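You operate a simulated robot arm through the tools that you are given. There is no shell and no other tool.

Carry out the task below with a simulated robot arm. There is one attempt and no reset: what you move stays moved.

JOB
Switch on the monitor, computer and printer, then bring up the FILES page.

It is judged by the outcome, as a careful person would: the job done as asked, and still so three seconds after it is handed in. It fails if anything else is knocked over, pushed out of place, dropped, spilled or broken.

ROBOT AND FRAMES
A 7-joint arm with a two-finger parallel gripper, fixed in place. Base frame: the origin is on the floor under the middle of its stand, x ahead of it, y to its left, z up. Readings come in mm, rad, newtons and seconds.
It reaches about 1372 mm from its shoulder. Its first joint turns from -2.601 to 2.601 rad. Payload 3.43 kg.
The tool frame sits at the grasp point between the pads (the TCP): z along the fingers, y along the line on which they close. The tips reach 30 mm beyond it. The gripper opens to 94 mm. The fingers are 28 mm wide and 10 mm thick; the gripper's body (50 by 96 mm) begins 55 mm behind the TCP.
Orientation is that of the tool frame in the base frame, as [roll, pitch, yaw] about the fixed x, y, z axes, in that order (R = Rz(yaw) Ry(pitch) Rx(roll)). With the fingers straight down and closing along the base's y, the tool's x points along the base's -x, its y along +y and its z along -z.

CONTROLS
- The arm moves only by the tool jog_arm. Its argument "increments" is a list of rows, each a list of 3 entries, a list of its own where there are three numbers: the shift along the base's x, y, z in mm, then the turn, a rotation vector about the base's x, y, z in rad, then the gripper command, from -1 (fully open) to 1 (shut), values between in proportion. In form: [[[tx, ty, tz], [rx, ry, rz], gripper], ...]. A call has 1 to 20 rows; each row is the pose to reach, as a shift and turn from the pose commanded when the call began. A row lasts 0.2 s, in which the tool goes at most 50 mm and 0.15 rad; a call with a longer step from one row to the next is refused whole, and so is a gripper value outside its range. A pose out of reach is approached as far as the arm can. The call stops where the force on the tool passes 40 N (or 10 N more than at its start, if that is more) or the arm is blocked; 0.2 s more then pass. The fingers move at their own pace (about 45 mm/s each) and stop on an object; they squeeze with about 35 N. The grip force told is the motor's: it shows also when the fingers shut on nothing. Time passes only in rows, and 0.2 s behind the last, so rows that repeat a pose let the fingers close. The reply holds the time, the measured pose of the TCP, the force on the tool along the base axes, the opening and the grip force, in the units named above and with some noise, with the torque about the TCP (base axes, N m) and any sound that the robot's microphone picked up.
- Cameras (640 x 400 px; columns grow to the right, rows downward): "scene" is fixed at [49.9, 650.3, 1630.2]; the picture's right is [0.45, -0.89, 0.00], its down [-0.76, -0.39, -0.52] and it looks along [0.46, 0.24, -0.85] (base axes); focal length 226 px, centre (320, 200). "wrist" rides on the gripper at [76, 14, -102] in the tool frame; the picture's right is [-0.18, 0.98, 0.00], its down [-0.75, -0.14, -0.64] and it looks along [-0.63, -0.12, 0.77] (tool axes); focal length 243 px, centre (320, 200). There is no depth. A picture from a camera that has moved, and an enlarged one, comes with that camera's place and axes in the base frame and with its lens.
- camera(camera): a new picture of that camera. It takes no simulated time.
- inspect(camera, box): a new picture of the part [left, top, right, bottom] of that camera's present view, enlarged. It takes no simulated time.
- sign_off(): hands the job in; it is judged then, once.

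Nothing tells you positions but the pictures and the camera data. Unless the task says otherwise, let go and move clear before handing in.

The tools are called after "Call:" as a command line: name --argument value ..., lists and objects as JSON in quotes. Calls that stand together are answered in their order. jog_arm: Moves the arm, as the interface text tells. Its arguments: {"type":"object","properties":{"increments":{"type":"array"}},"required":["increments"]} The other tools are called the same way: camera (camera) takes a picture; inspect (camera, box) takes an enlarged picture of a part of a camera's view; sign_off () hands the job in.

At the start:

```text
time_s: 0.0
position: [250.4, -1.3, 433.0]
ee_rot: [-3.14, -0.593, 3.137]
ft_force: [-0.1, 0.3, -0.6]
ft_torque: [0.0, -0.03, 0.02]
width: 94.2
finger_force: 0.0
```

scene: 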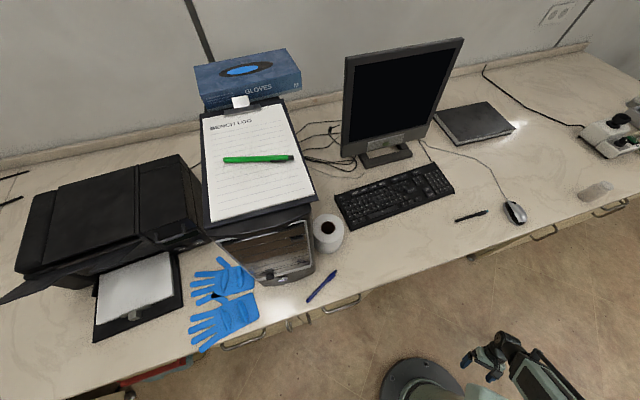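
wrist: 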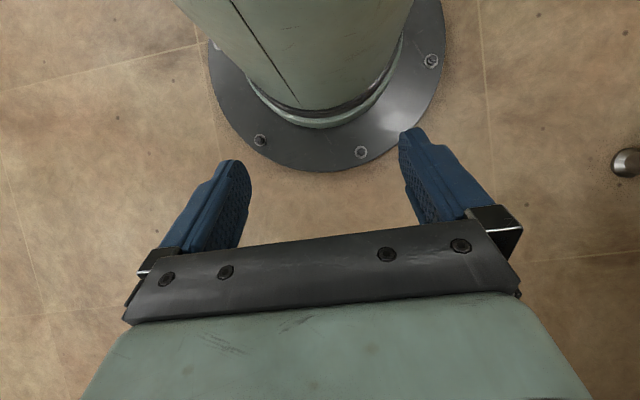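

I see a bench with a printer at left, a computer (with clipboard and glove box on top), a monitor, keyboard, mouse and a power strip at the far right. I'll take enlarged views to find the switches and buttons before moving.

Call:
inspect --camera "scene" --box '[320, 30, 480, 130]'

Call:
inspect --camera "scene" --box '[200, 200, 360, 300]'

Call:
inspect --camera "scene" --box '[0, 150, 220, 350]'

Call:
inspect --camera "scene" --box '[540, 80, 640, 170]'

Call:
inspect --camera "scene" --box '[320, 120, 480, 240]'

Call:
inspect --camera "scene" --box '[180, 50, 340, 230]'

```text
4.00 times, centred on (400, 80) of scene
camera zoom: at [49.9, 650.3, 1630.2], right [0.45, -0.89, 0.0], down [-0.76, -0.39, -0.52], along [0.46, 0.24, -0.85], focal length 905 px, centre (0, 680)
```

zoom: 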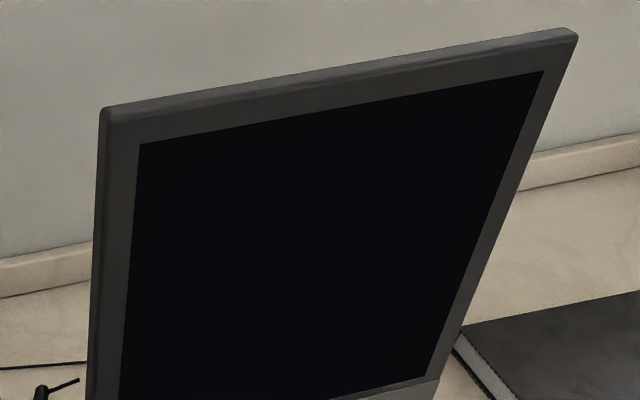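

```text
4.00 times, centred on (280, 250) of scene
camera zoom: at [49.9, 650.3, 1630.2], right [0.45, -0.89, 0.0], down [-0.76, -0.39, -0.52], along [0.46, 0.24, -0.85], focal length 905 px, centre (480, 0)
```

zoom: 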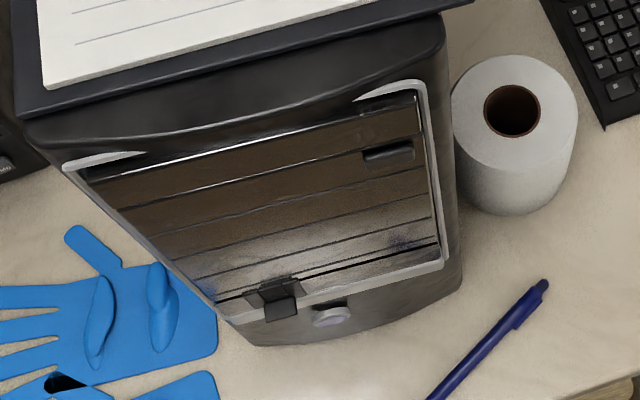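

```text
2.00 times, centred on (110, 250) of scene
camera zoom: at [49.9, 650.3, 1630.2], right [0.45, -0.89, 0.0], down [-0.76, -0.39, -0.52], along [0.46, 0.24, -0.85], focal length 453 px, centre (740, 100)
```

zoom: 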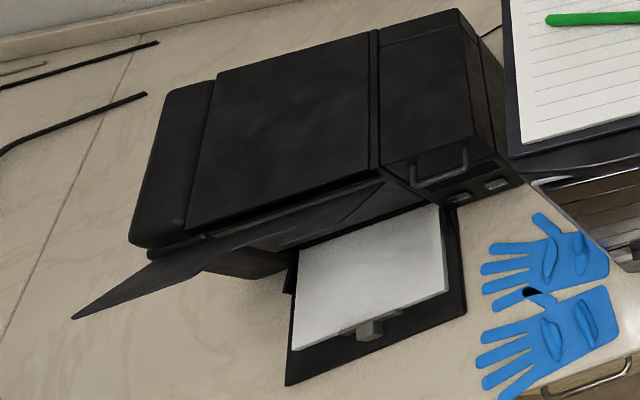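

```text
4.44 times, centred on (590, 125) of scene
camera zoom: at [49.9, 650.3, 1630.2], right [0.45, -0.89, 0.0], down [-0.76, -0.39, -0.52], along [0.46, 0.24, -0.85], focal length 1006 px, centre (-880, 533)
```

zoom: 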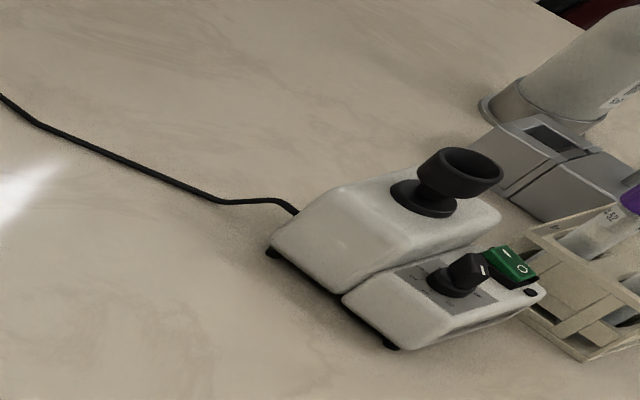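

```text
3.33 times, centred on (400, 180) of scene
camera zoom: at [49.9, 650.3, 1630.2], right [0.45, -0.89, 0.0], down [-0.76, -0.39, -0.52], along [0.46, 0.24, -0.85], focal length 754 px, centre (53, 267)
```

zoom: 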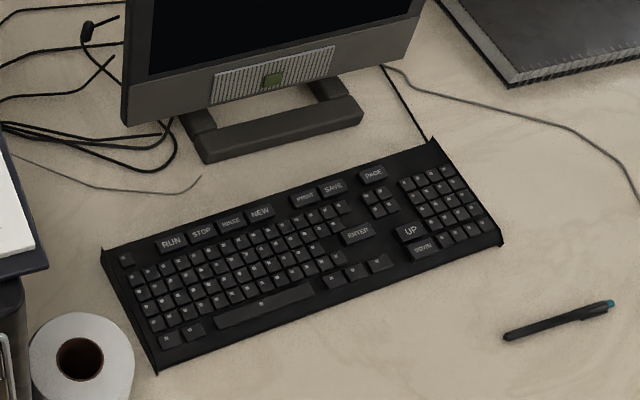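

```text
2.22 times, centred on (260, 140) of scene
camera zoom: at [49.9, 650.3, 1630.2], right [0.45, -0.89, 0.0], down [-0.76, -0.39, -0.52], along [0.46, 0.24, -0.85], focal length 503 px, centre (453, 333)
```

zoom: 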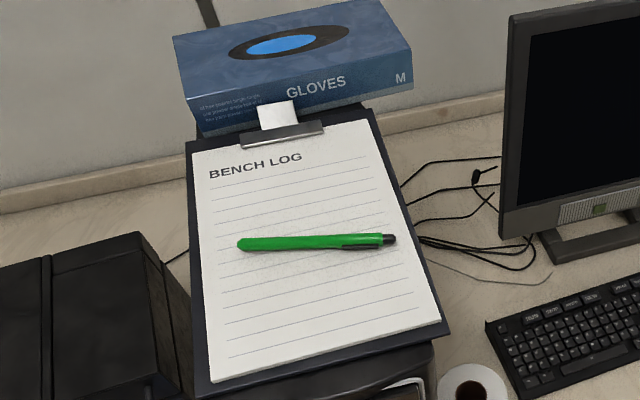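

The monitor has a green button under the screen, the tower has a grey button low on its front, and the printer has small controls at its front right. The keyboard has labelled keys (RUN, STOP, NEW, PRINT, SAVE, PAGE, ENTER, UP, DOWN). I'll raise the arm first, clear of the bench edge, so I can look from the wrist camera.

Call:
jog_arm --increments '[[[0, 0, 50], [0, 0, 0], 1], [[0, 0, 100], [0, 0, 0], 1], [[0, 0, 150], [0, 0, 0], 1], [[0, 0, 200], [0, 0, 0], 1], [[0, 0, 250], [0, 0, 0], 1], [[0, 0, 300], [0, 0, 0], 1], [[0, 0, 350], [0, 0, 0], 1], [[0, 0, 400], [0, 0, 0], 1], [[0, 0, 450], [0, 0, 0], 1], [[0, 0, 500], [0, 0, 0], 1], [[0, 0, 550], [0, 0, 0], 1], [[0, 0, 600], [0, 0, 0], 1]]'

Call:
camera --camera "scene"

```text
time_s: 1.8
position: [440.6, -15.1, 744.7]
ee_rot: [-3.137, -0.572, 3.132]
ft_force: [-0.8, -1.0, -13.3]
ft_torque: [0.07, -0.53, 0.02]
width: 0.0
finger_force: 32.5
out of reach, approached as far as the arm can: row 1, 2, 3, 4, 5, 6, 7, 8
stopped in row 8: the force on the tool passed its limit at 66 N (the readings are from after the stop); the commanded pose is now the measured one
```

```text
taken
```

scene: 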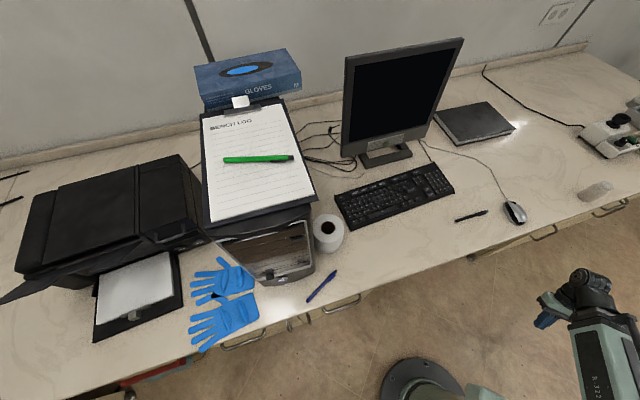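

The bench edge runs diagonally, so the bench is to the front-left of the robot at roughly 45° in its frame. The motion stopped on a force reading with nothing visible in contact, so I'll check with the wrist camera and a still row.

Call:
jog_arm --increments '[[[0, 0, 0], [0, 0, 0], 1]]'

Call:
camera --camera "wrist"

Call:
inspect --camera "scene" --box '[480, 240, 640, 400]'

```text
time_s: 2.1
position: [441.0, -15.6, 744.5]
ee_rot: [-3.139, -0.573, 3.133]
ft_force: [-1.9, -0.8, -21.7]
ft_torque: [-0.07, -0.64, 0.0]
width: 0.0
finger_force: 33.1
```

```text
taken
camera wrist: at [433.1, -0.8, 871.2], right [0.16, 0.98, -0.1], down [0.98, -0.15, 0.13], along [0.11, -0.12, -0.99], focal length 243 px, centre (320, 200)
```

wrist: 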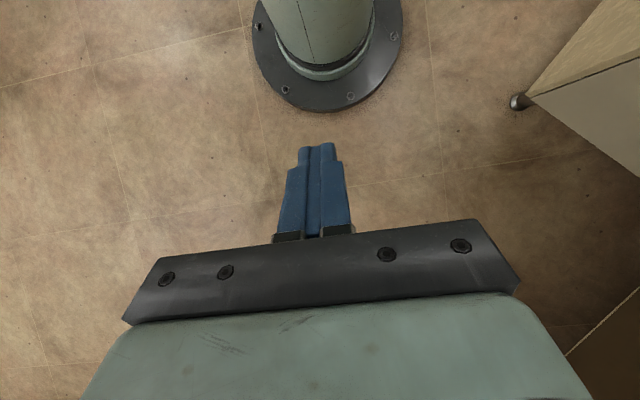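

```text
2.50 times, centred on (560, 320) of scene
camera zoom: at [49.9, 650.3, 1630.2], right [0.45, -0.89, 0.0], down [-0.76, -0.39, -0.52], along [0.46, 0.24, -0.85], focal length 566 px, centre (-280, -100)
```

zoom: 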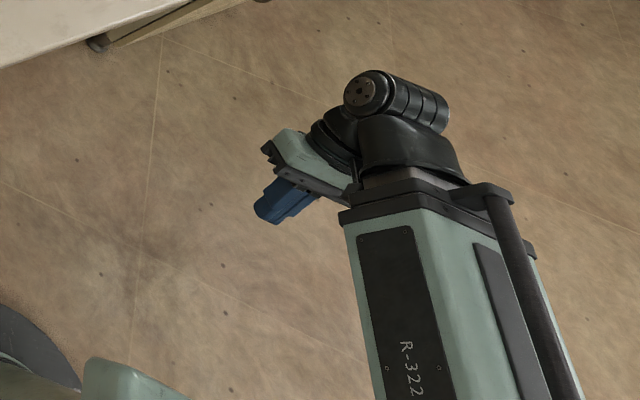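

The hand is folded back under the forearm and seems to rest lightly against the arm itself. I'll unfold the wrist so the fingers point straight down, and check the force.

Call:
jog_arm --increments '[[[0, 0, 0], [0, -0.1, 0], 1], [[0, 0, 0], [0, -0.2, 0], 1], [[0, 0, 0], [0, -0.3, 0], 1], [[0, 0, 0], [0, -0.4, 0], 1], [[0, 0, 0], [0, -0.5, 0], 1], [[0, 0, 0], [0, -0.57, 0], 1]]'

Call:
camera --camera "wrist"

Call:
camera --camera "scene"

```text
time_s: 3.5
position: [552.6, -20.0, 731.9]
ee_rot: [3.141, -0.005, 3.134]
ft_force: [-0.4, 0.7, -0.3]
ft_torque: [-0.01, -0.02, 0.0]
width: 0.1
finger_force: 32.9
out of reach, approached as far as the arm can: row 1, 2, 3, 4, 5, 6
```

```text
taken
camera wrist: at [476.3, -5.9, 836.1], right [0.19, 0.98, 0.0], down [0.76, -0.15, 0.64], along [0.63, -0.12, -0.77], focal length 243 px, centre (320, 200)
```

wrist: 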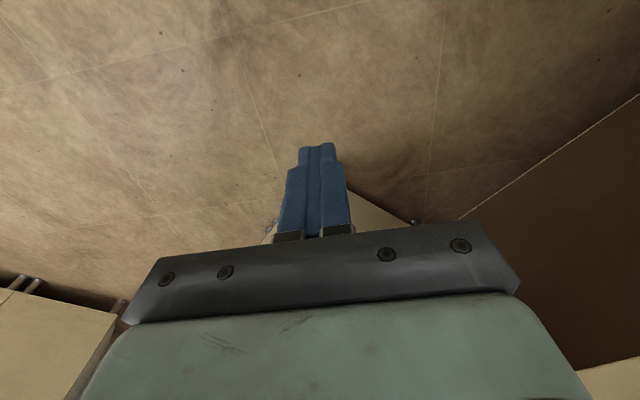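

```text
taken
```

scene: 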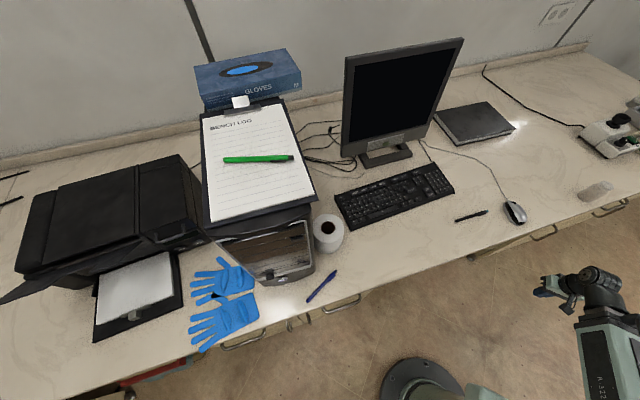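

The force is gone and the fingers point down, still short of the bench edge. Next I raise straight up to get above the bench.

Call:
jog_arm --increments '[[[0, 0, 40], [0, 0, 0], 1], [[0, 0, 80], [0, 0, 0], 1], [[0, 0, 120], [0, 0, 0], 1], [[0, 0, 160], [0, 0, 0], 1], [[0, 0, 200], [0, 0, 0], 1], [[0, 0, 240], [0, 0, 0], 1], [[0, 0, 280], [0, 0, 0], 1], [[0, 0, 320], [0, 0, 0], 1], [[0, 0, 360], [0, 0, 0], 1], [[0, 0, 400], [0, 0, 0], 1]]'

Call:
camera --camera "wrist"

Call:
camera --camera "scene"

```text
time_s: 5.3
position: [557.1, -20.1, 1035.7]
ee_rot: [-3.142, 0.014, 3.132]
ft_force: [7.1, -0.8, -10.8]
ft_torque: [0.01, -0.07, 0.0]
width: 0.2
finger_force: 33.7
out of reach, approached as far as the arm can: row 2, 8
stopped in row 8: the force on the tool passed its limit at 57 N (the readings are from after the stop); the commanded pose is now the measured one
```

```text
taken
camera wrist: at [478.6, -5.2, 1137.1], right [0.19, 0.98, 0.0], down [0.74, -0.15, 0.65], along [0.64, -0.12, -0.76], focal length 243 px, centre (320, 200)
```

wrist: 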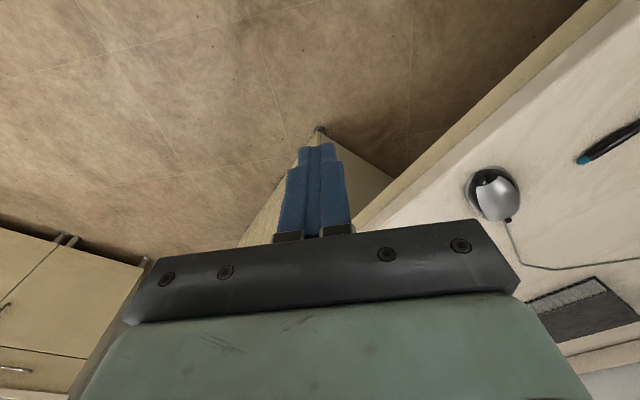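

```text
taken
```

scene: 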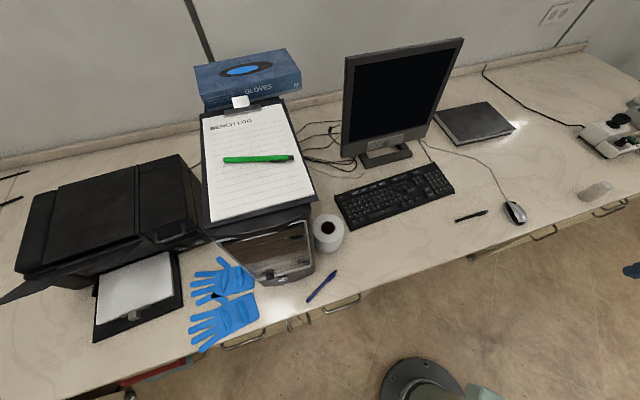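

The mouse triangulates to about (730, 188) with the bench top near z≈850, and the bench edge follows x+y≈795. I'll swing the arm round about 45° to face the bench, staying high and short of it, for a proper look.

Call:
jog_arm --increments '[[[3, 38, 8], [0, 0, 0.068], 1], [[4, 77, 16], [0, 0, 0.137], 1], [[3, 116, 24], [0, 0, 0.205], 1], [[-2, 155, 32], [0, 0, 0.274], 1], [[-9, 193, 40], [0, 0, 0.342], 1], [[-19, 232, 48], [0, 0, 0.41], 1], [[-31, 270, 56], [0, 0, 0.479], 1], [[-46, 306, 64], [0, 0, 0.547], 1], [[-64, 343, 72], [0, 0, 0.616], 1], [[-84, 378, 80], [0, 0, 0.684], 1], [[-107, 412, 88], [0, 0, 0.753], 1], [[-133, 444, 95], [0, 0, 0.795], 1]]'

Call:
camera --camera "wrist"

Call:
camera --camera "scene"

```text
time_s: 5.7
position: [559.0, 6.5, 1042.3]
ee_rot: [-3.139, 0.022, -3.098]
ft_force: [6.1, 0.6, -9.5]
ft_torque: [-0.14, -0.11, -0.12]
width: 0.0
finger_force: 33.5
stopped in row 1: the force on the tool passed its limit at 49 N (the readings are from after the stop); the commanded pose is now the measured one
```

```text
taken
camera wrist: at [480.6, 18.1, 1141.6], right [0.14, 0.99, 0.0], down [0.75, -0.11, 0.66], along [0.65, -0.09, -0.75], focal length 243 px, centre (320, 200)
```

wrist: 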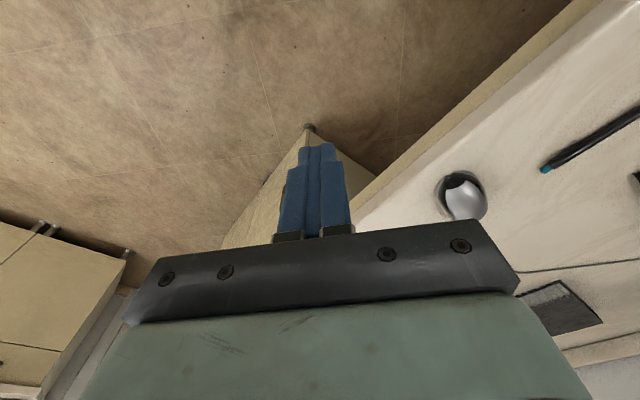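

```text
taken
```

scene: 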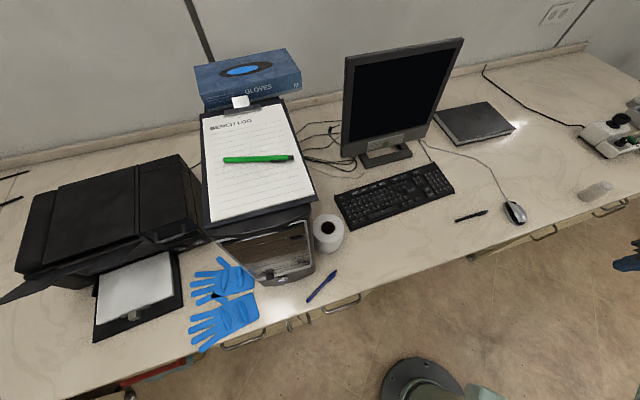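

A contact-like force (forward and down on the hand) persists with nothing in view, so I suspect the hand is against its own forearm again. I'll hold still and read it.

Call:
jog_arm --increments '[[[0, 0, 0], [0, 0, 0], 1], [[0, 0, 0], [0, 0, 0], 1], [[0, 0, 0], [0, 0, 0], 1]]'

Call:
inspect --camera "scene" --box '[560, 200, 640, 300]'

```text
time_s: 6.5
position: [560.5, 7.4, 1041.4]
ee_rot: [-3.141, 0.019, -3.098]
ft_force: [9.7, 0.9, -18.4]
ft_torque: [-0.08, -0.48, -0.07]
width: 0.0
finger_force: 33.1
```

```text
4.00 times, centred on (600, 250) of scene
camera zoom: at [49.9, 650.3, 1630.2], right [0.45, -0.89, 0.0], down [-0.76, -0.39, -0.52], along [0.46, 0.24, -0.85], focal length 905 px, centre (-800, 0)
```

zoom: 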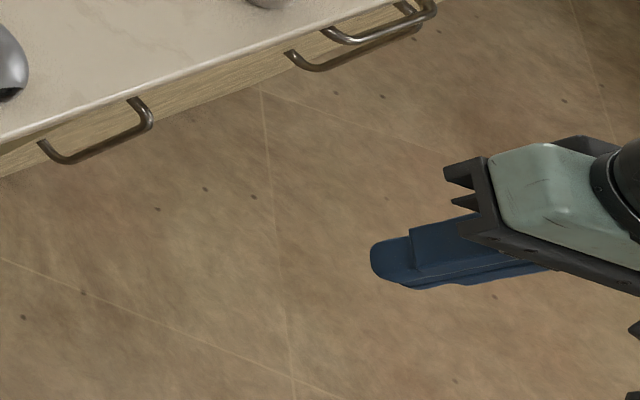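

The contact is static, consistent with the hand being folded against the forearm. I'll unfold by tilting the fingers outward (forward-down) about the wrist, which stays well above the bench.

Call:
jog_arm --increments '[[[20, 0, 1], [0, -0.1, 0], 1], [[40, 0, 4], [0, -0.2, 0], 1], [[59, 0, 9], [0, -0.3, 0], 1], [[78, 0, 16], [0, -0.4, 0], 1], [[96, 0, 24], [0, -0.5, 0], 1], [[113, 0, 35], [0, -0.6, 0], 1], [[129, 0, 47], [0, -0.7, 0], 1], [[143, 0, 61], [0, -0.8, 0], 1]]'

Call:
camera --camera "wrist"

Call:
camera --camera "scene"

```text
time_s: 8.3
position: [700.5, 6.3, 1102.7]
ee_rot: [-3.093, 0.821, -3.076]
ft_force: [-0.1, -0.2, 0.1]
ft_torque: [0.02, 0.01, -0.01]
width: 0.1
finger_force: 32.9
```

```text
taken
camera wrist: at [574.4, 17.1, 1116.0], right [0.1, 0.99, 0.1], down [0.05, -0.11, 0.99], along [0.99, -0.09, -0.06], focal length 243 px, centre (320, 200)
```

wrist: 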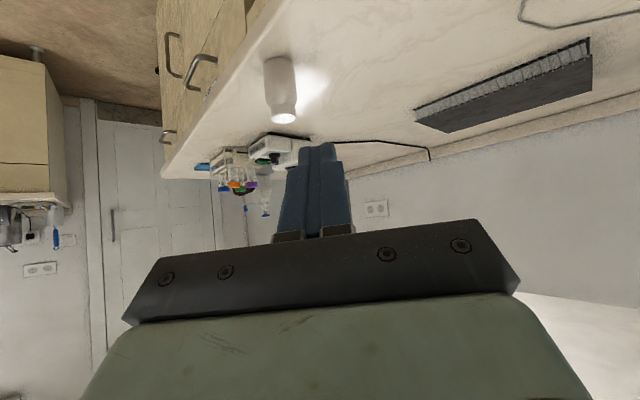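

```text
taken
```

scene: 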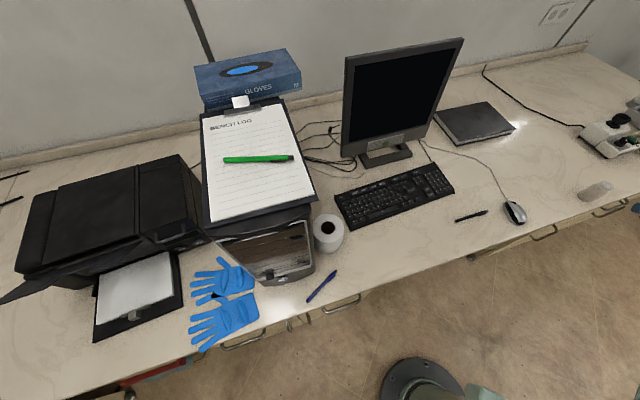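

The self-contact is gone. Now I swing the arm round toward the bench in an arc, keeping about 250 mm above the bench top.

Call:
jog_arm --increments '[[[-5, 34, 3], [0, 0, 0.045], 1], [[-11, 67, 6], [0, 0, 0.09], 1], [[-18, 100, 9], [0, 0, 0.135], 1], [[-27, 132, 12], [0, 0, 0.18], 1], [[-37, 164, 15], [0, 0, 0.225], 1], [[-49, 195, 18], [0, 0, 0.27], 1], [[-63, 225, 21], [0, 0, 0.315], 1], [[-78, 255, 24], [0, 0, 0.36], 1], [[-94, 283, 27], [0, 0, 0.405], 1], [[-111, 311, 30], [0, 0, 0.45], 1], [[-130, 337, 33], [0, 0, 0.495], 1], [[-150, 363, 36], [0, 0, 0.54], 1], [[-171, 387, 39], [0, 0, 0.585], 1], [[-193, 411, 42], [0, 0, 0.63], 1], [[-216, 433, 45], [0, 0, 0.675], 1], [[-241, 453, 48], [0, 0, 0.72], 1]]'

Call:
camera --camera "wrist"

Call:
camera --camera "scene"

```text
time_s: 11.7
position: [463.1, 459.5, 1149.6]
ee_rot: [-3.094, 0.818, -2.359]
ft_force: [-0.5, 0.2, 0.3]
ft_torque: [-0.01, -0.03, -0.01]
width: 0.1
finger_force: 33.5
```

```text
taken
camera wrist: at [358.8, 383.9, 1163.1], right [-0.58, 0.81, 0.1], down [0.11, -0.05, 0.99], along [0.81, 0.59, -0.06], focal length 243 px, centre (320, 200)
```

wrist: 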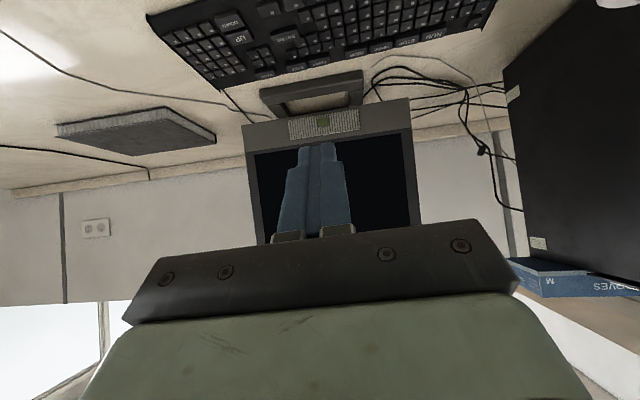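

```text
taken
```

scene: 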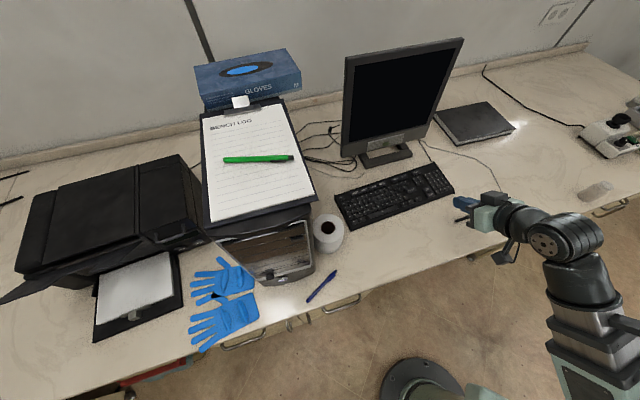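

I now see the monitor, keyboard and tower side from the wrist (upside-down). The monitor's green button triangulates to about (780, 723, 951). I'll zoom in on details.

Call:
inspect --camera "wrist" --box '[240, 70, 420, 150]'

Call:
inspect --camera "wrist" --box '[140, 0, 500, 95]'

Call:
inspect --camera "scene" --box '[350, 120, 430, 170]'

Call:
inspect --camera "scene" --box '[385, 155, 465, 205]'

Call:
inspect --camera "scene" --box '[250, 255, 310, 295]'

Call:
inspect --camera "scene" --box '[150, 215, 220, 260]'

```text
3.56 times, centred on (330, 110) of wrist
camera zoom: at [358.8, 383.9, 1163.1], right [-0.58, 0.81, 0.1], down [0.11, -0.05, 0.99], along [0.81, 0.59, -0.06], focal length 863 px, centre (284, 520)
```

zoom: 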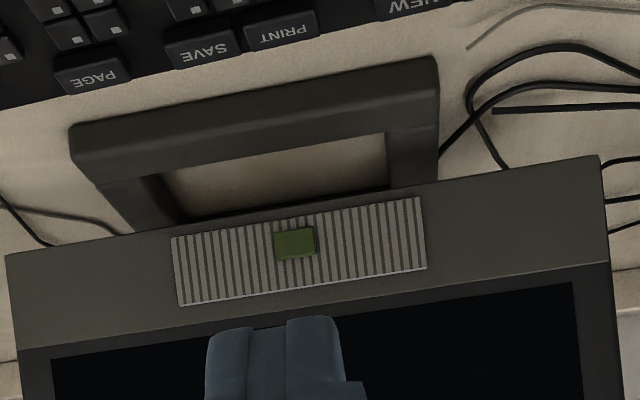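

```text
1.78 times, centred on (320, 48) of wrist
camera zoom: at [358.8, 383.9, 1163.1], right [-0.58, 0.81, 0.1], down [0.11, -0.05, 0.99], along [0.81, 0.59, -0.06], focal length 431 px, centre (320, 471)
```

zoom: 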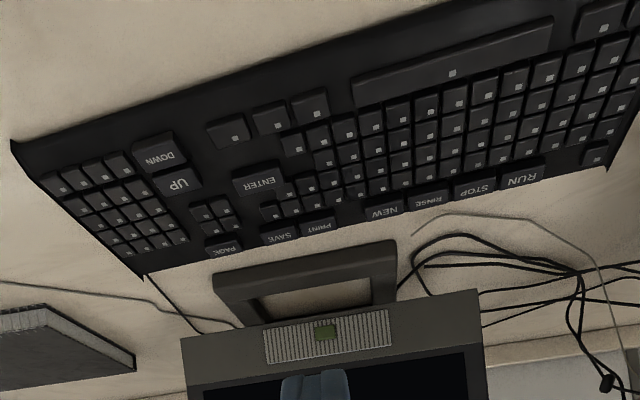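

```text
8.00 times, centred on (390, 145) of scene
camera zoom: at [49.9, 650.3, 1630.2], right [0.45, -0.89, 0.0], down [-0.76, -0.39, -0.52], along [0.46, 0.24, -0.85], focal length 1810 px, centre (-240, 640)
```

zoom: 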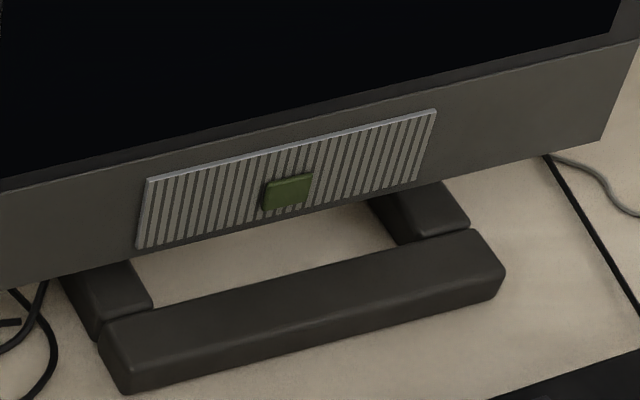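

```text
8.00 times, centred on (425, 180) of scene
camera zoom: at [49.9, 650.3, 1630.2], right [0.45, -0.89, 0.0], down [-0.76, -0.39, -0.52], along [0.46, 0.24, -0.85], focal length 1810 px, centre (-520, 360)
```

zoom: 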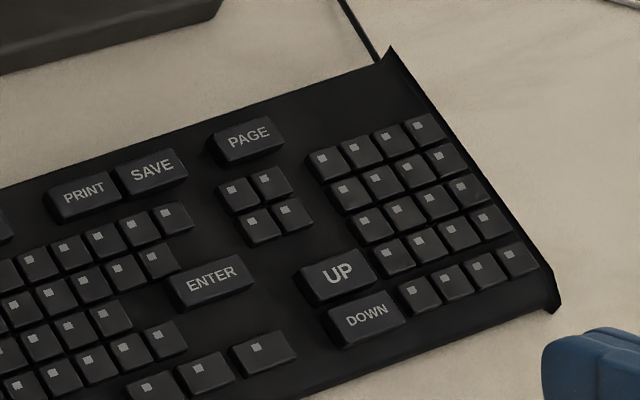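

```text
10.00 times, centred on (280, 275) of scene
camera zoom: at [49.9, 650.3, 1630.2], right [0.45, -0.89, 0.0], down [-0.76, -0.39, -0.52], along [0.46, 0.24, -0.85], focal length 2263 px, centre (720, -550)
```

zoom: 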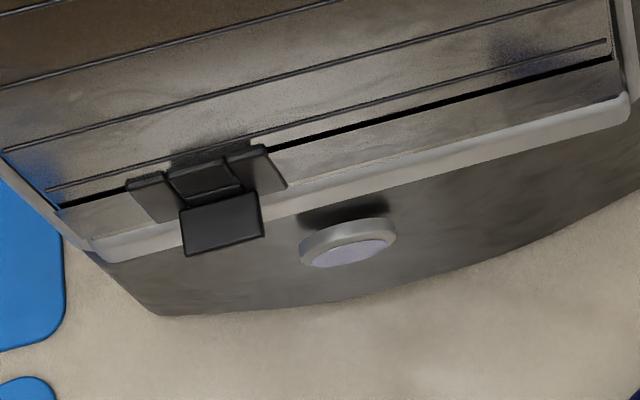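

```text
8.89 times, centred on (185, 238) of scene
camera zoom: at [49.9, 650.3, 1630.2], right [0.45, -0.89, 0.0], down [-0.76, -0.39, -0.52], along [0.46, 0.24, -0.85], focal length 2011 px, centre (1520, -133)
```

zoom: 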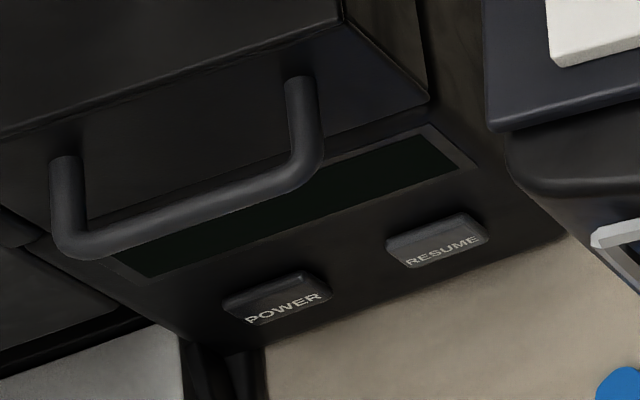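

The zooms show clear labels: the monitor's green button on its grille, the tower's round silver button, and the printer's POWER and RESUME keys. I'll do the monitor first, moving to a standoff about 60 mm in front of its button with the fingers tilted about 30° down and square to the screen.

Call:
jog_arm --increments '[[[25, 20, -19.6], [0.018, -0.0144, 0.001], 1], [[50, 40, -39.2], [0.036, -0.029, 0.002], 1], [[75, 60, -58.8], [0.054, -0.043, 0.003], 1], [[100, 80, -78.4], [0.072, -0.058, 0.004], 1], [[125, 100, -98], [0.09, -0.072, 0.005], 1], [[150, 120, -117.6], [0.109, -0.086, 0.005], 1], [[175, 140, -137], [0.127, -0.101, 0.006], 1], [[200, 160, -157], [0.145, -0.115, 0.007], 1], [[225, 180, -176], [0.163, -0.13, 0.008], 1], [[249, 200, -196], [0.181, -0.144, 0.009], 1]]'

Call:
camera --camera "wrist"

Call:
camera --camera "scene"

```text
time_s: 13.9
position: [712.1, 659.1, 953.1]
ee_rot: [3.138, 1.051, -2.388]
ft_force: [-0.8, 0.1, 0.1]
ft_torque: [-0.02, 0.02, -0.03]
width: 0.0
finger_force: 33.1
```

```text
taken
camera wrist: at [609.8, 581.9, 938.4], right [-0.61, 0.78, 0.16], down [-0.03, -0.23, 0.97], along [0.79, 0.59, 0.16], focal length 243 px, centre (320, 200)
```

wrist: 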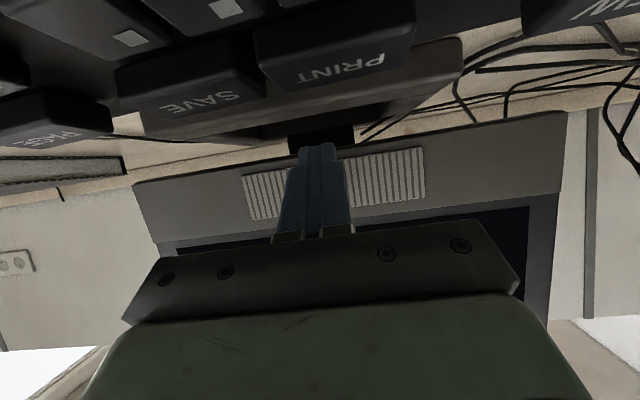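

```text
taken
```

scene: 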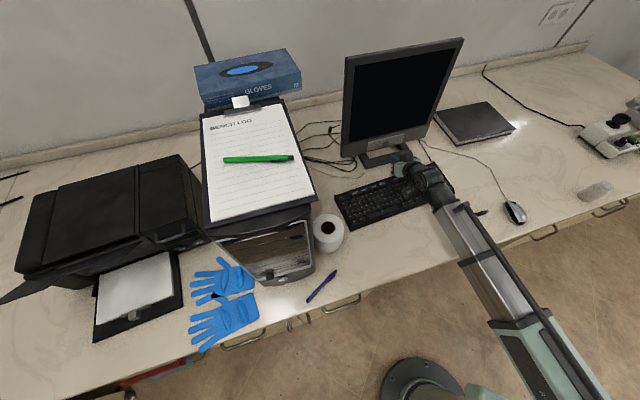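

I'm in front of the monitor with the button hidden behind the fingertips in the wrist view. I'll zoom both views to check alignment before pressing.

Call:
inspect --camera "scene" --box '[350, 120, 430, 170]'

Call:
inspect --camera "wrist" --box '[220, 110, 440, 230]'

```text
8.00 times, centred on (390, 145) of scene
camera zoom: at [49.9, 650.3, 1630.2], right [0.45, -0.89, 0.0], down [-0.76, -0.39, -0.52], along [0.46, 0.24, -0.85], focal length 1810 px, centre (-240, 640)
```

zoom: 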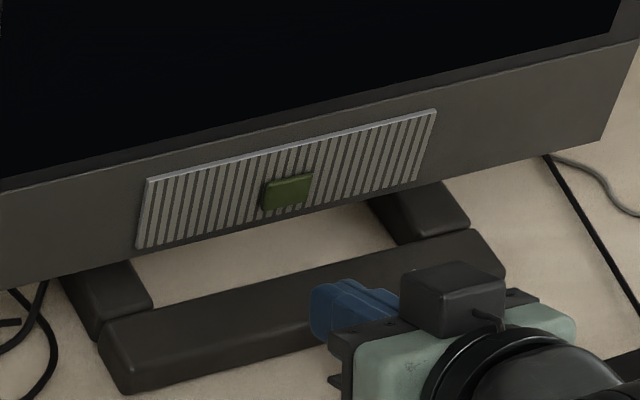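

```text
2.91 times, centred on (330, 170) of wrist
camera zoom: at [609.8, 581.9, 938.4], right [-0.61, 0.78, 0.16], down [-0.03, -0.23, 0.97], along [0.79, 0.59, 0.16], focal length 706 px, centre (291, 287)
```

zoom: 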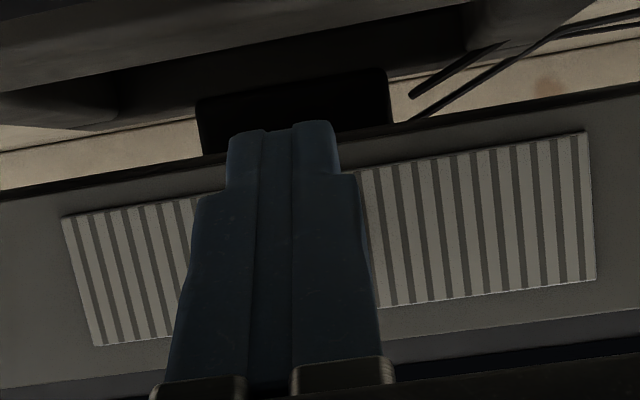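

The tip lines up with the button to within a few millimetres; I'll shift 5 mm up and 2 mm left, and advance 40 mm, short of contact.

Call:
jog_arm --increments '[[[7, 9, 3], [0, 0, 0], 1], [[14, 17, 5], [0, 0, 0], 1], [[21, 22, 5], [0, 0, 0], 1], [[28, 29, 5], [0, 0, 0], 1]]'

Call:
inspect --camera "scene" --box '[350, 120, 430, 170]'

Call:
inspect --camera "wrist" --box '[220, 110, 440, 230]'

```text
time_s: 14.9
position: [738.7, 690.5, 958.9]
ee_rot: [3.138, 1.048, -2.389]
ft_force: [-0.2, 0.9, 0.1]
ft_torque: [0.04, 0.01, 0.0]
width: 0.0
finger_force: 33.0
```

```text
8.00 times, centred on (390, 145) of scene
camera zoom: at [49.9, 650.3, 1630.2], right [0.45, -0.89, 0.0], down [-0.76, -0.39, -0.52], along [0.46, 0.24, -0.85], focal length 1810 px, centre (-240, 640)
```

zoom: 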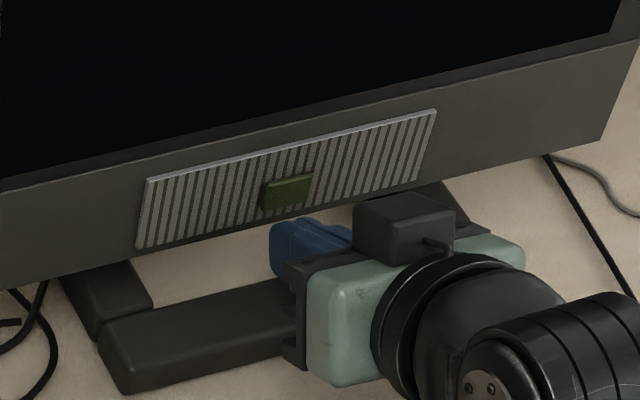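

```text
2.91 times, centred on (330, 170) of wrist
camera zoom: at [635.9, 613.2, 943.4], right [-0.61, 0.78, 0.16], down [-0.03, -0.23, 0.97], along [0.79, 0.59, 0.16], focal length 706 px, centre (291, 287)
```

zoom: 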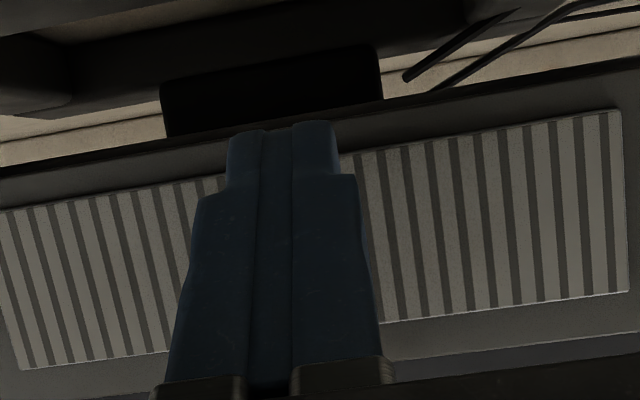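

Alignment looks good. I'll creep toward the button in small steps, watching force and sound.

Call:
jog_arm --increments '[[[5, 2, 2], [0, 0, 0], 1], [[8.7, 5.4, 2], [0, 0, 0], 1], [[10.9, 7.5, 2], [0, 0, 0], 1]]'

Call:
inspect --camera "scene" --box '[350, 120, 430, 170]'

```text
time_s: 15.7
position: [749.5, 696.4, 959.9]
ee_rot: [3.137, 1.047, -2.391]
ft_force: [-2.0, -0.7, -0.3]
ft_torque: [-0.02, 0.01, 0.01]
width: 0.2
finger_force: 32.9
heard: click
```

```text
8.00 times, centred on (390, 145) of scene
camera zoom: at [49.9, 650.3, 1630.2], right [0.45, -0.89, 0.0], down [-0.76, -0.39, -0.52], along [0.46, 0.24, -0.85], focal length 1810 px, centre (-240, 640)
```

zoom: 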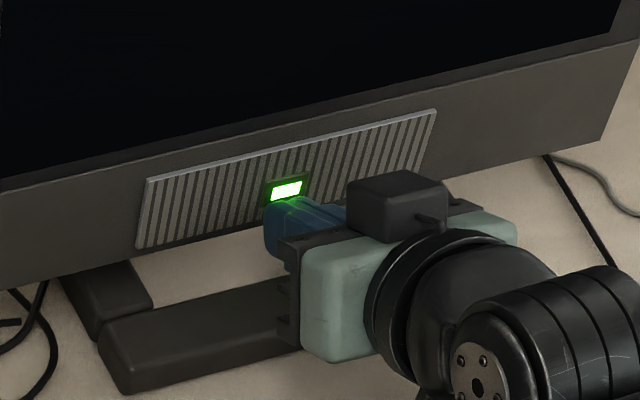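

A click and the button is lit green: the monitor is on. I'll back straight off and rise.

Call:
jog_arm --increments '[[[-15, -14, 0], [0, 0, 0], 1], [[-45, -42, 0], [0, 0, 0], 1], [[-75, -70, 5], [0, 0, 0], 1], [[-102, -96, 15], [0, 0, 0], 1], [[-125, -118, 40], [0, 0, 0], 1], [[-145, -140, 75], [0, 0, 0], 1], [[-165, -160, 110], [0, 0, 0], 1], [[-185, -180, 140], [0, 0, 0], 1]]'

Call:
camera --camera "scene"

Call:
camera --camera "wrist"

```text
time_s: 17.5
position: [565.0, 514.7, 1098.9]
ee_rot: [3.138, 1.048, -2.386]
ft_force: [0.9, 0.9, -0.3]
ft_torque: [-0.02, 0.02, 0.01]
width: 0.0
finger_force: 32.6
```

```text
taken
```

scene: 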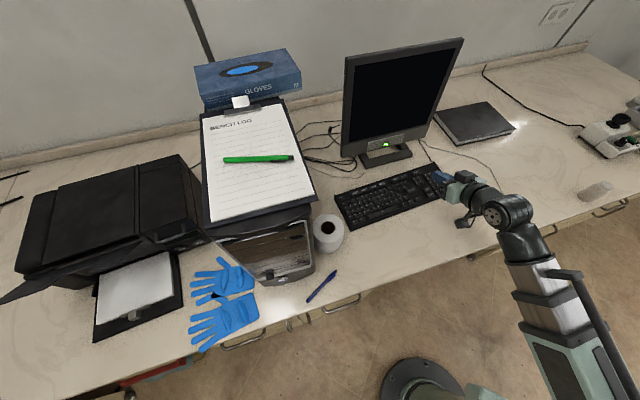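

```text
taken
camera wrist: at [462.6, 438.1, 1084.5], right [-0.61, 0.78, 0.16], down [-0.03, -0.23, 0.97], along [0.79, 0.59, 0.16], focal length 243 px, centre (320, 200)
```

wrist: 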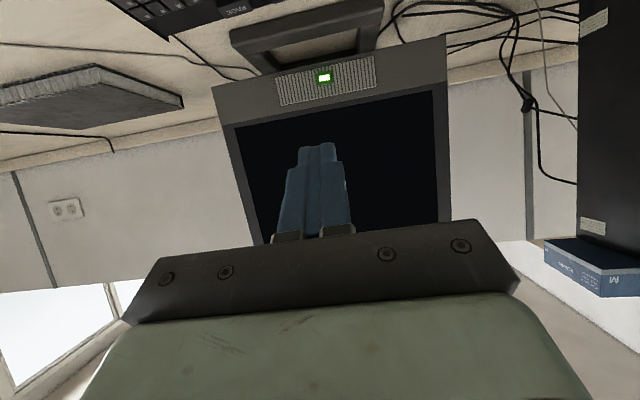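

The monitor shows its green light with a black screen (no signal yet). Next is the tower: I'll swing left, staying in front of the bench edge and high, and tilt the fingers steeper to look at its low front button.

Call:
jog_arm --increments '[[[-33, -19, 0], [0, 0, 0], 1], [[-66, -38, 0], [0, 0, 0], 1], [[-99, -57, 0], [0, 0, 0], 1], [[-132, -76, 0], [0, 0, 0], 1], [[-165, -95, 0], [0, 0, 0], 1], [[-202, -72, 0], [0, 0, 0], 1], [[-240, -50, 0], [0, 0, 0], 1], [[-277, -27, 0], [0, 0, 0], 1], [[-315, -5, 0], [0, 0, 0], 1], [[-352, 13, 0], [-0.045, 0.047, 0], 1], [[-390, 30, 0], [-0.089, 0.095, 0], 1], [[-427, 48, 0], [-0.134, 0.142, 0], 1], [[-465, 65, 0], [-0.179, 0.189, 0], 1], [[-482, 91, -25], [-0.223, 0.237, 0], 1], [[-499, 117, -50], [-0.268, 0.284, 0], 1], [[-516, 143, -75], [-0.313, 0.331, 0], 1], [[-533, 168, -99], [-0.357, 0.379, 0], 1]]'

Call:
camera --camera "wrist"

Call:
camera --camera "scene"

```text
time_s: 21.1
position: [29.7, 686.2, 1002.5]
ee_rot: [3.14, 0.524, -2.387]
ft_force: [0.2, -0.3, 1.5]
ft_torque: [0.03, 0.02, 0.0]
width: 0.1
finger_force: 33.4
out of reach, approached as far as the arm can: row 3, 4, 5, 6, 7, 8, 9, 10, 11
```

```text
taken
camera wrist: at [-64.6, 616.0, 1052.4], right [-0.56, 0.83, 0.09], down [0.34, 0.12, 0.93], along [0.76, 0.55, -0.35], focal length 243 px, centre (320, 200)
```

wrist: 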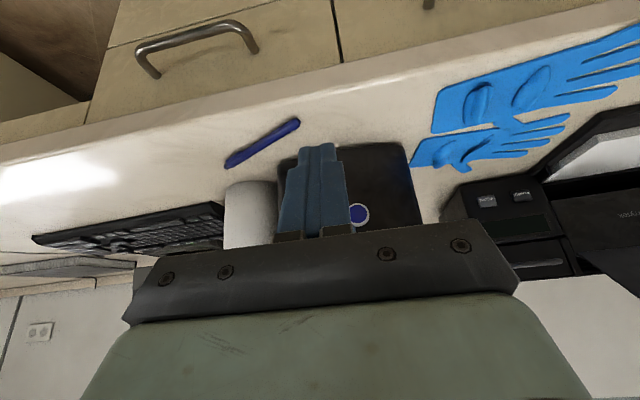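

```text
taken
```

scene: 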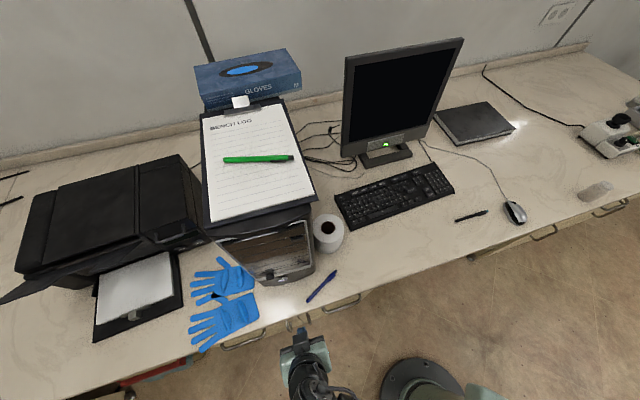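

I can see the tower's front from here, with the round button just above the hand and the printer controls to its side. Let me zoom in.

Call:
inspect --camera "wrist" --box '[270, 130, 450, 240]'

Call:
inspect --camera "wrist" --box '[430, 100, 640, 290]'

Call:
inspect --camera "scene" --box '[250, 255, 310, 295]'

```text
3.56 times, centred on (360, 185) of wrist
camera zoom: at [-64.6, 616.0, 1052.4], right [-0.56, 0.83, 0.09], down [0.34, 0.12, 0.93], along [0.76, 0.55, -0.35], focal length 863 px, centre (178, 253)
```

zoom: 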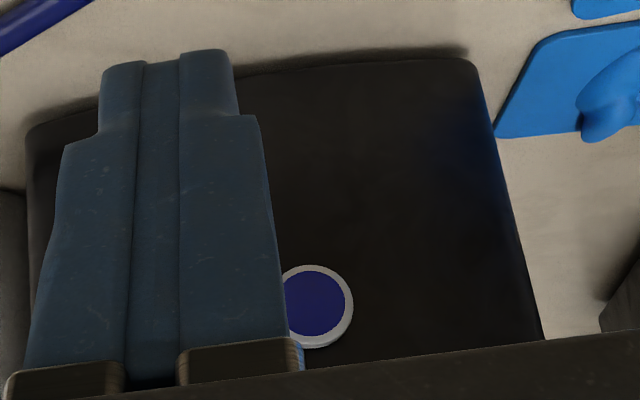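

```text
2.11 times, centred on (535, 195) of wrist
camera zoom: at [-64.6, 616.0, 1052.4], right [-0.56, 0.83, 0.09], down [0.34, 0.12, 0.93], along [0.76, 0.55, -0.35], focal length 511 px, centre (-133, 210)
```

zoom: 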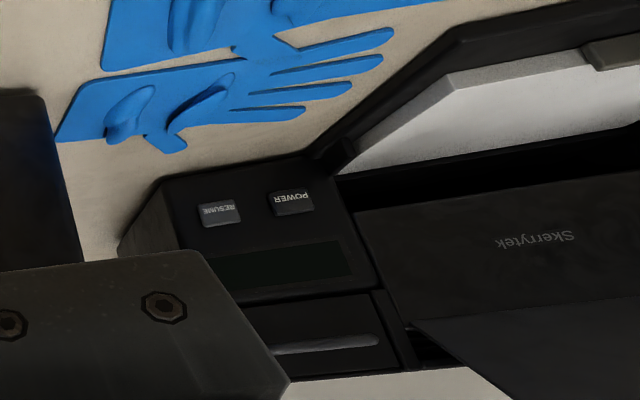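

```text
10.00 times, centred on (280, 275) of scene
camera zoom: at [49.9, 650.3, 1630.2], right [0.45, -0.89, 0.0], down [-0.76, -0.39, -0.52], along [0.46, 0.24, -0.85], focal length 2263 px, centre (720, -550)
```

zoom: 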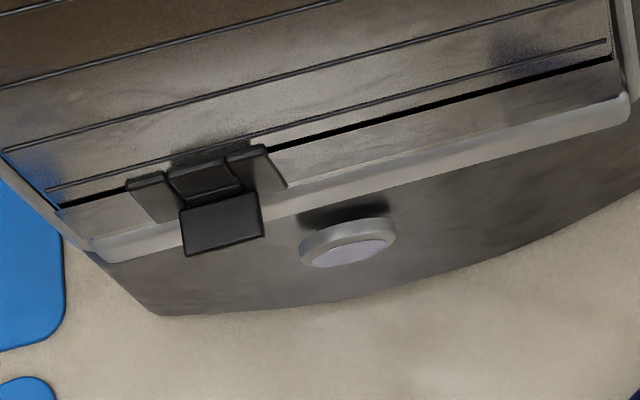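

The round button triangulates consistently to about (124, 806, 975), with the tower facing about 42°. I'll level the hand to ~30° tilt and take a 60 mm standoff in front of it.

Call:
jog_arm --increments '[[[0, 0, 0], [0.09, -0.0955, -0.007], 1], [[0, 0, 0], [0.18, -0.191, -0.014], 1], [[5, 12, -5], [0.27, -0.286, -0.021], 1], [[12, 30, -12], [0.359, -0.382, -0.027], 1], [[25, 58, -24.5], [0.359, -0.382, -0.027], 1]]'

Call:
camera --camera "wrist"

Call:
inspect --camera "scene" --box '[240, 240, 320, 290]'

Call:
camera --camera "scene"

```text
time_s: 22.3
position: [56.3, 744.0, 978.2]
ee_rot: [3.127, 1.053, -2.425]
ft_force: [-0.5, -1.0, 0.0]
ft_torque: [-0.05, -0.01, -0.03]
width: 0.2
finger_force: 32.7
```

```text
taken
camera wrist: at [-47.9, 669.9, 961.6], right [-0.59, 0.79, 0.17], down [-0.04, -0.23, 0.97], along [0.81, 0.56, 0.17], focal length 243 px, centre (320, 200)
```

wrist: 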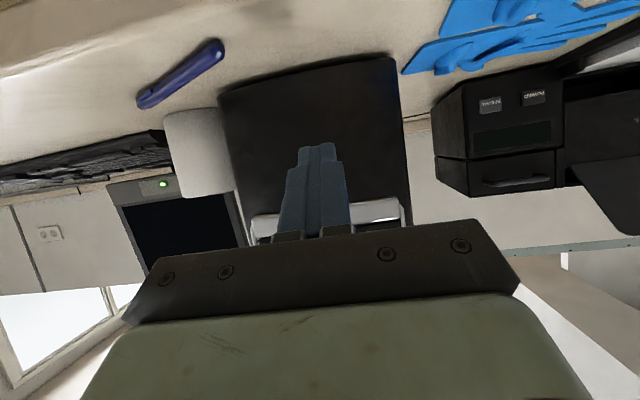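

```text
8.00 times, centred on (280, 265) of scene
camera zoom: at [49.9, 650.3, 1630.2], right [0.45, -0.89, 0.0], down [-0.76, -0.39, -0.52], along [0.46, 0.24, -0.85], focal length 1810 px, centre (640, -320)
```

zoom: 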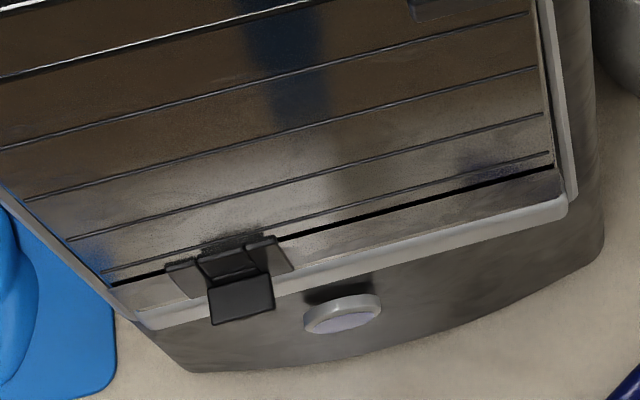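

```text
taken
```

scene: 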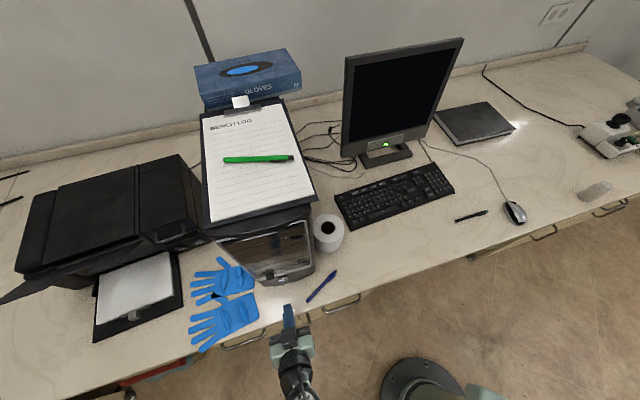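

The tip is lined up with the tower button in the scene view. I'll advance 35 mm and re-check.

Call:
jog_arm --increments '[[[9, 8, 0], [0, 0, 0], 1], [[18, 16, 0], [0, 0, 0], 1], [[26, 23, 0], [0, 0, 0], 1]]'

Call:
inspect --camera "scene" --box '[240, 250, 320, 300]'

Call:
inspect --camera "wrist" --box '[220, 110, 440, 240]'

```text
time_s: 23.1
position: [82.7, 767.0, 976.3]
ee_rot: [3.126, 1.052, -2.424]
ft_force: [0.0, -0.9, 0.3]
ft_torque: [0.0, 0.0, -0.02]
width: 0.0
finger_force: 32.4
```

```text
8.00 times, centred on (280, 275) of scene
camera zoom: at [49.9, 650.3, 1630.2], right [0.45, -0.89, 0.0], down [-0.76, -0.39, -0.52], along [0.46, 0.24, -0.85], focal length 1810 px, centre (640, -400)
```

zoom: 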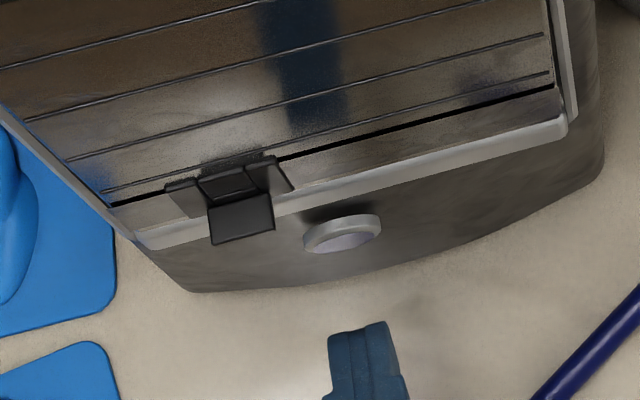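

```text
2.91 times, centred on (330, 175) of wrist
camera zoom: at [-22.3, 692.6, 961.2], right [-0.59, 0.79, 0.17], down [-0.04, -0.23, 0.97], along [0.81, 0.56, 0.17], focal length 706 px, centre (291, 273)
```

zoom: 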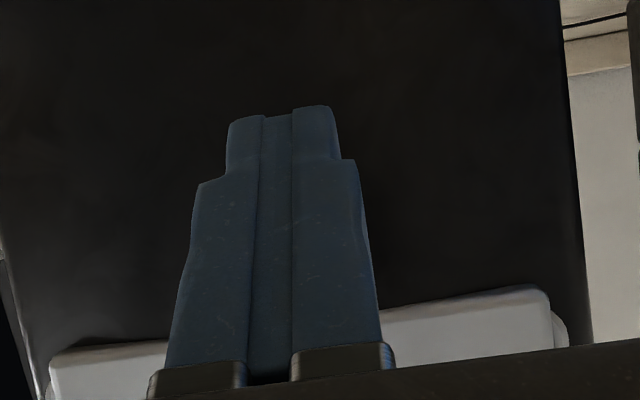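

Lateral alignment is good, with about 25 mm left. I'll creep in.

Call:
jog_arm --increments '[[[7, 6.3, 1], [0, 0, 0], 1], [[13.5, 12, 1.5], [0, 0, 0], 1], [[15.7, 14, 1.5], [0, 0, 0], 1]]'

Call:
inspect --camera "scene" --box '[240, 250, 320, 300]'

```text
time_s: 23.9
position: [98.5, 779.7, 978.4]
ee_rot: [3.127, 1.05, -2.427]
ft_force: [-0.8, -0.3, 0.7]
ft_torque: [0.0, 0.0, -0.01]
width: 0.1
finger_force: 33.6
```

```text
8.00 times, centred on (280, 275) of scene
camera zoom: at [49.9, 650.3, 1630.2], right [0.45, -0.89, 0.0], down [-0.76, -0.39, -0.52], along [0.46, 0.24, -0.85], focal length 1810 px, centre (640, -400)
```

zoom: 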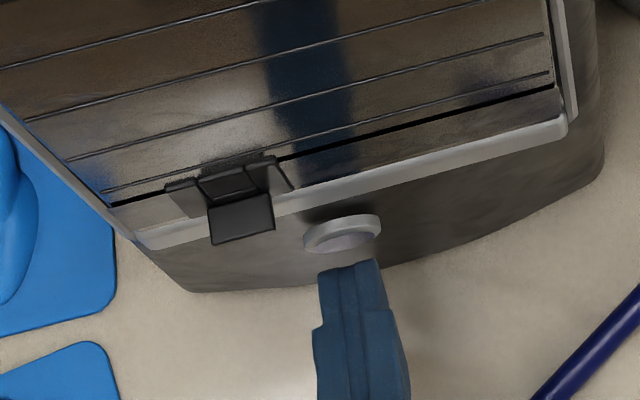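

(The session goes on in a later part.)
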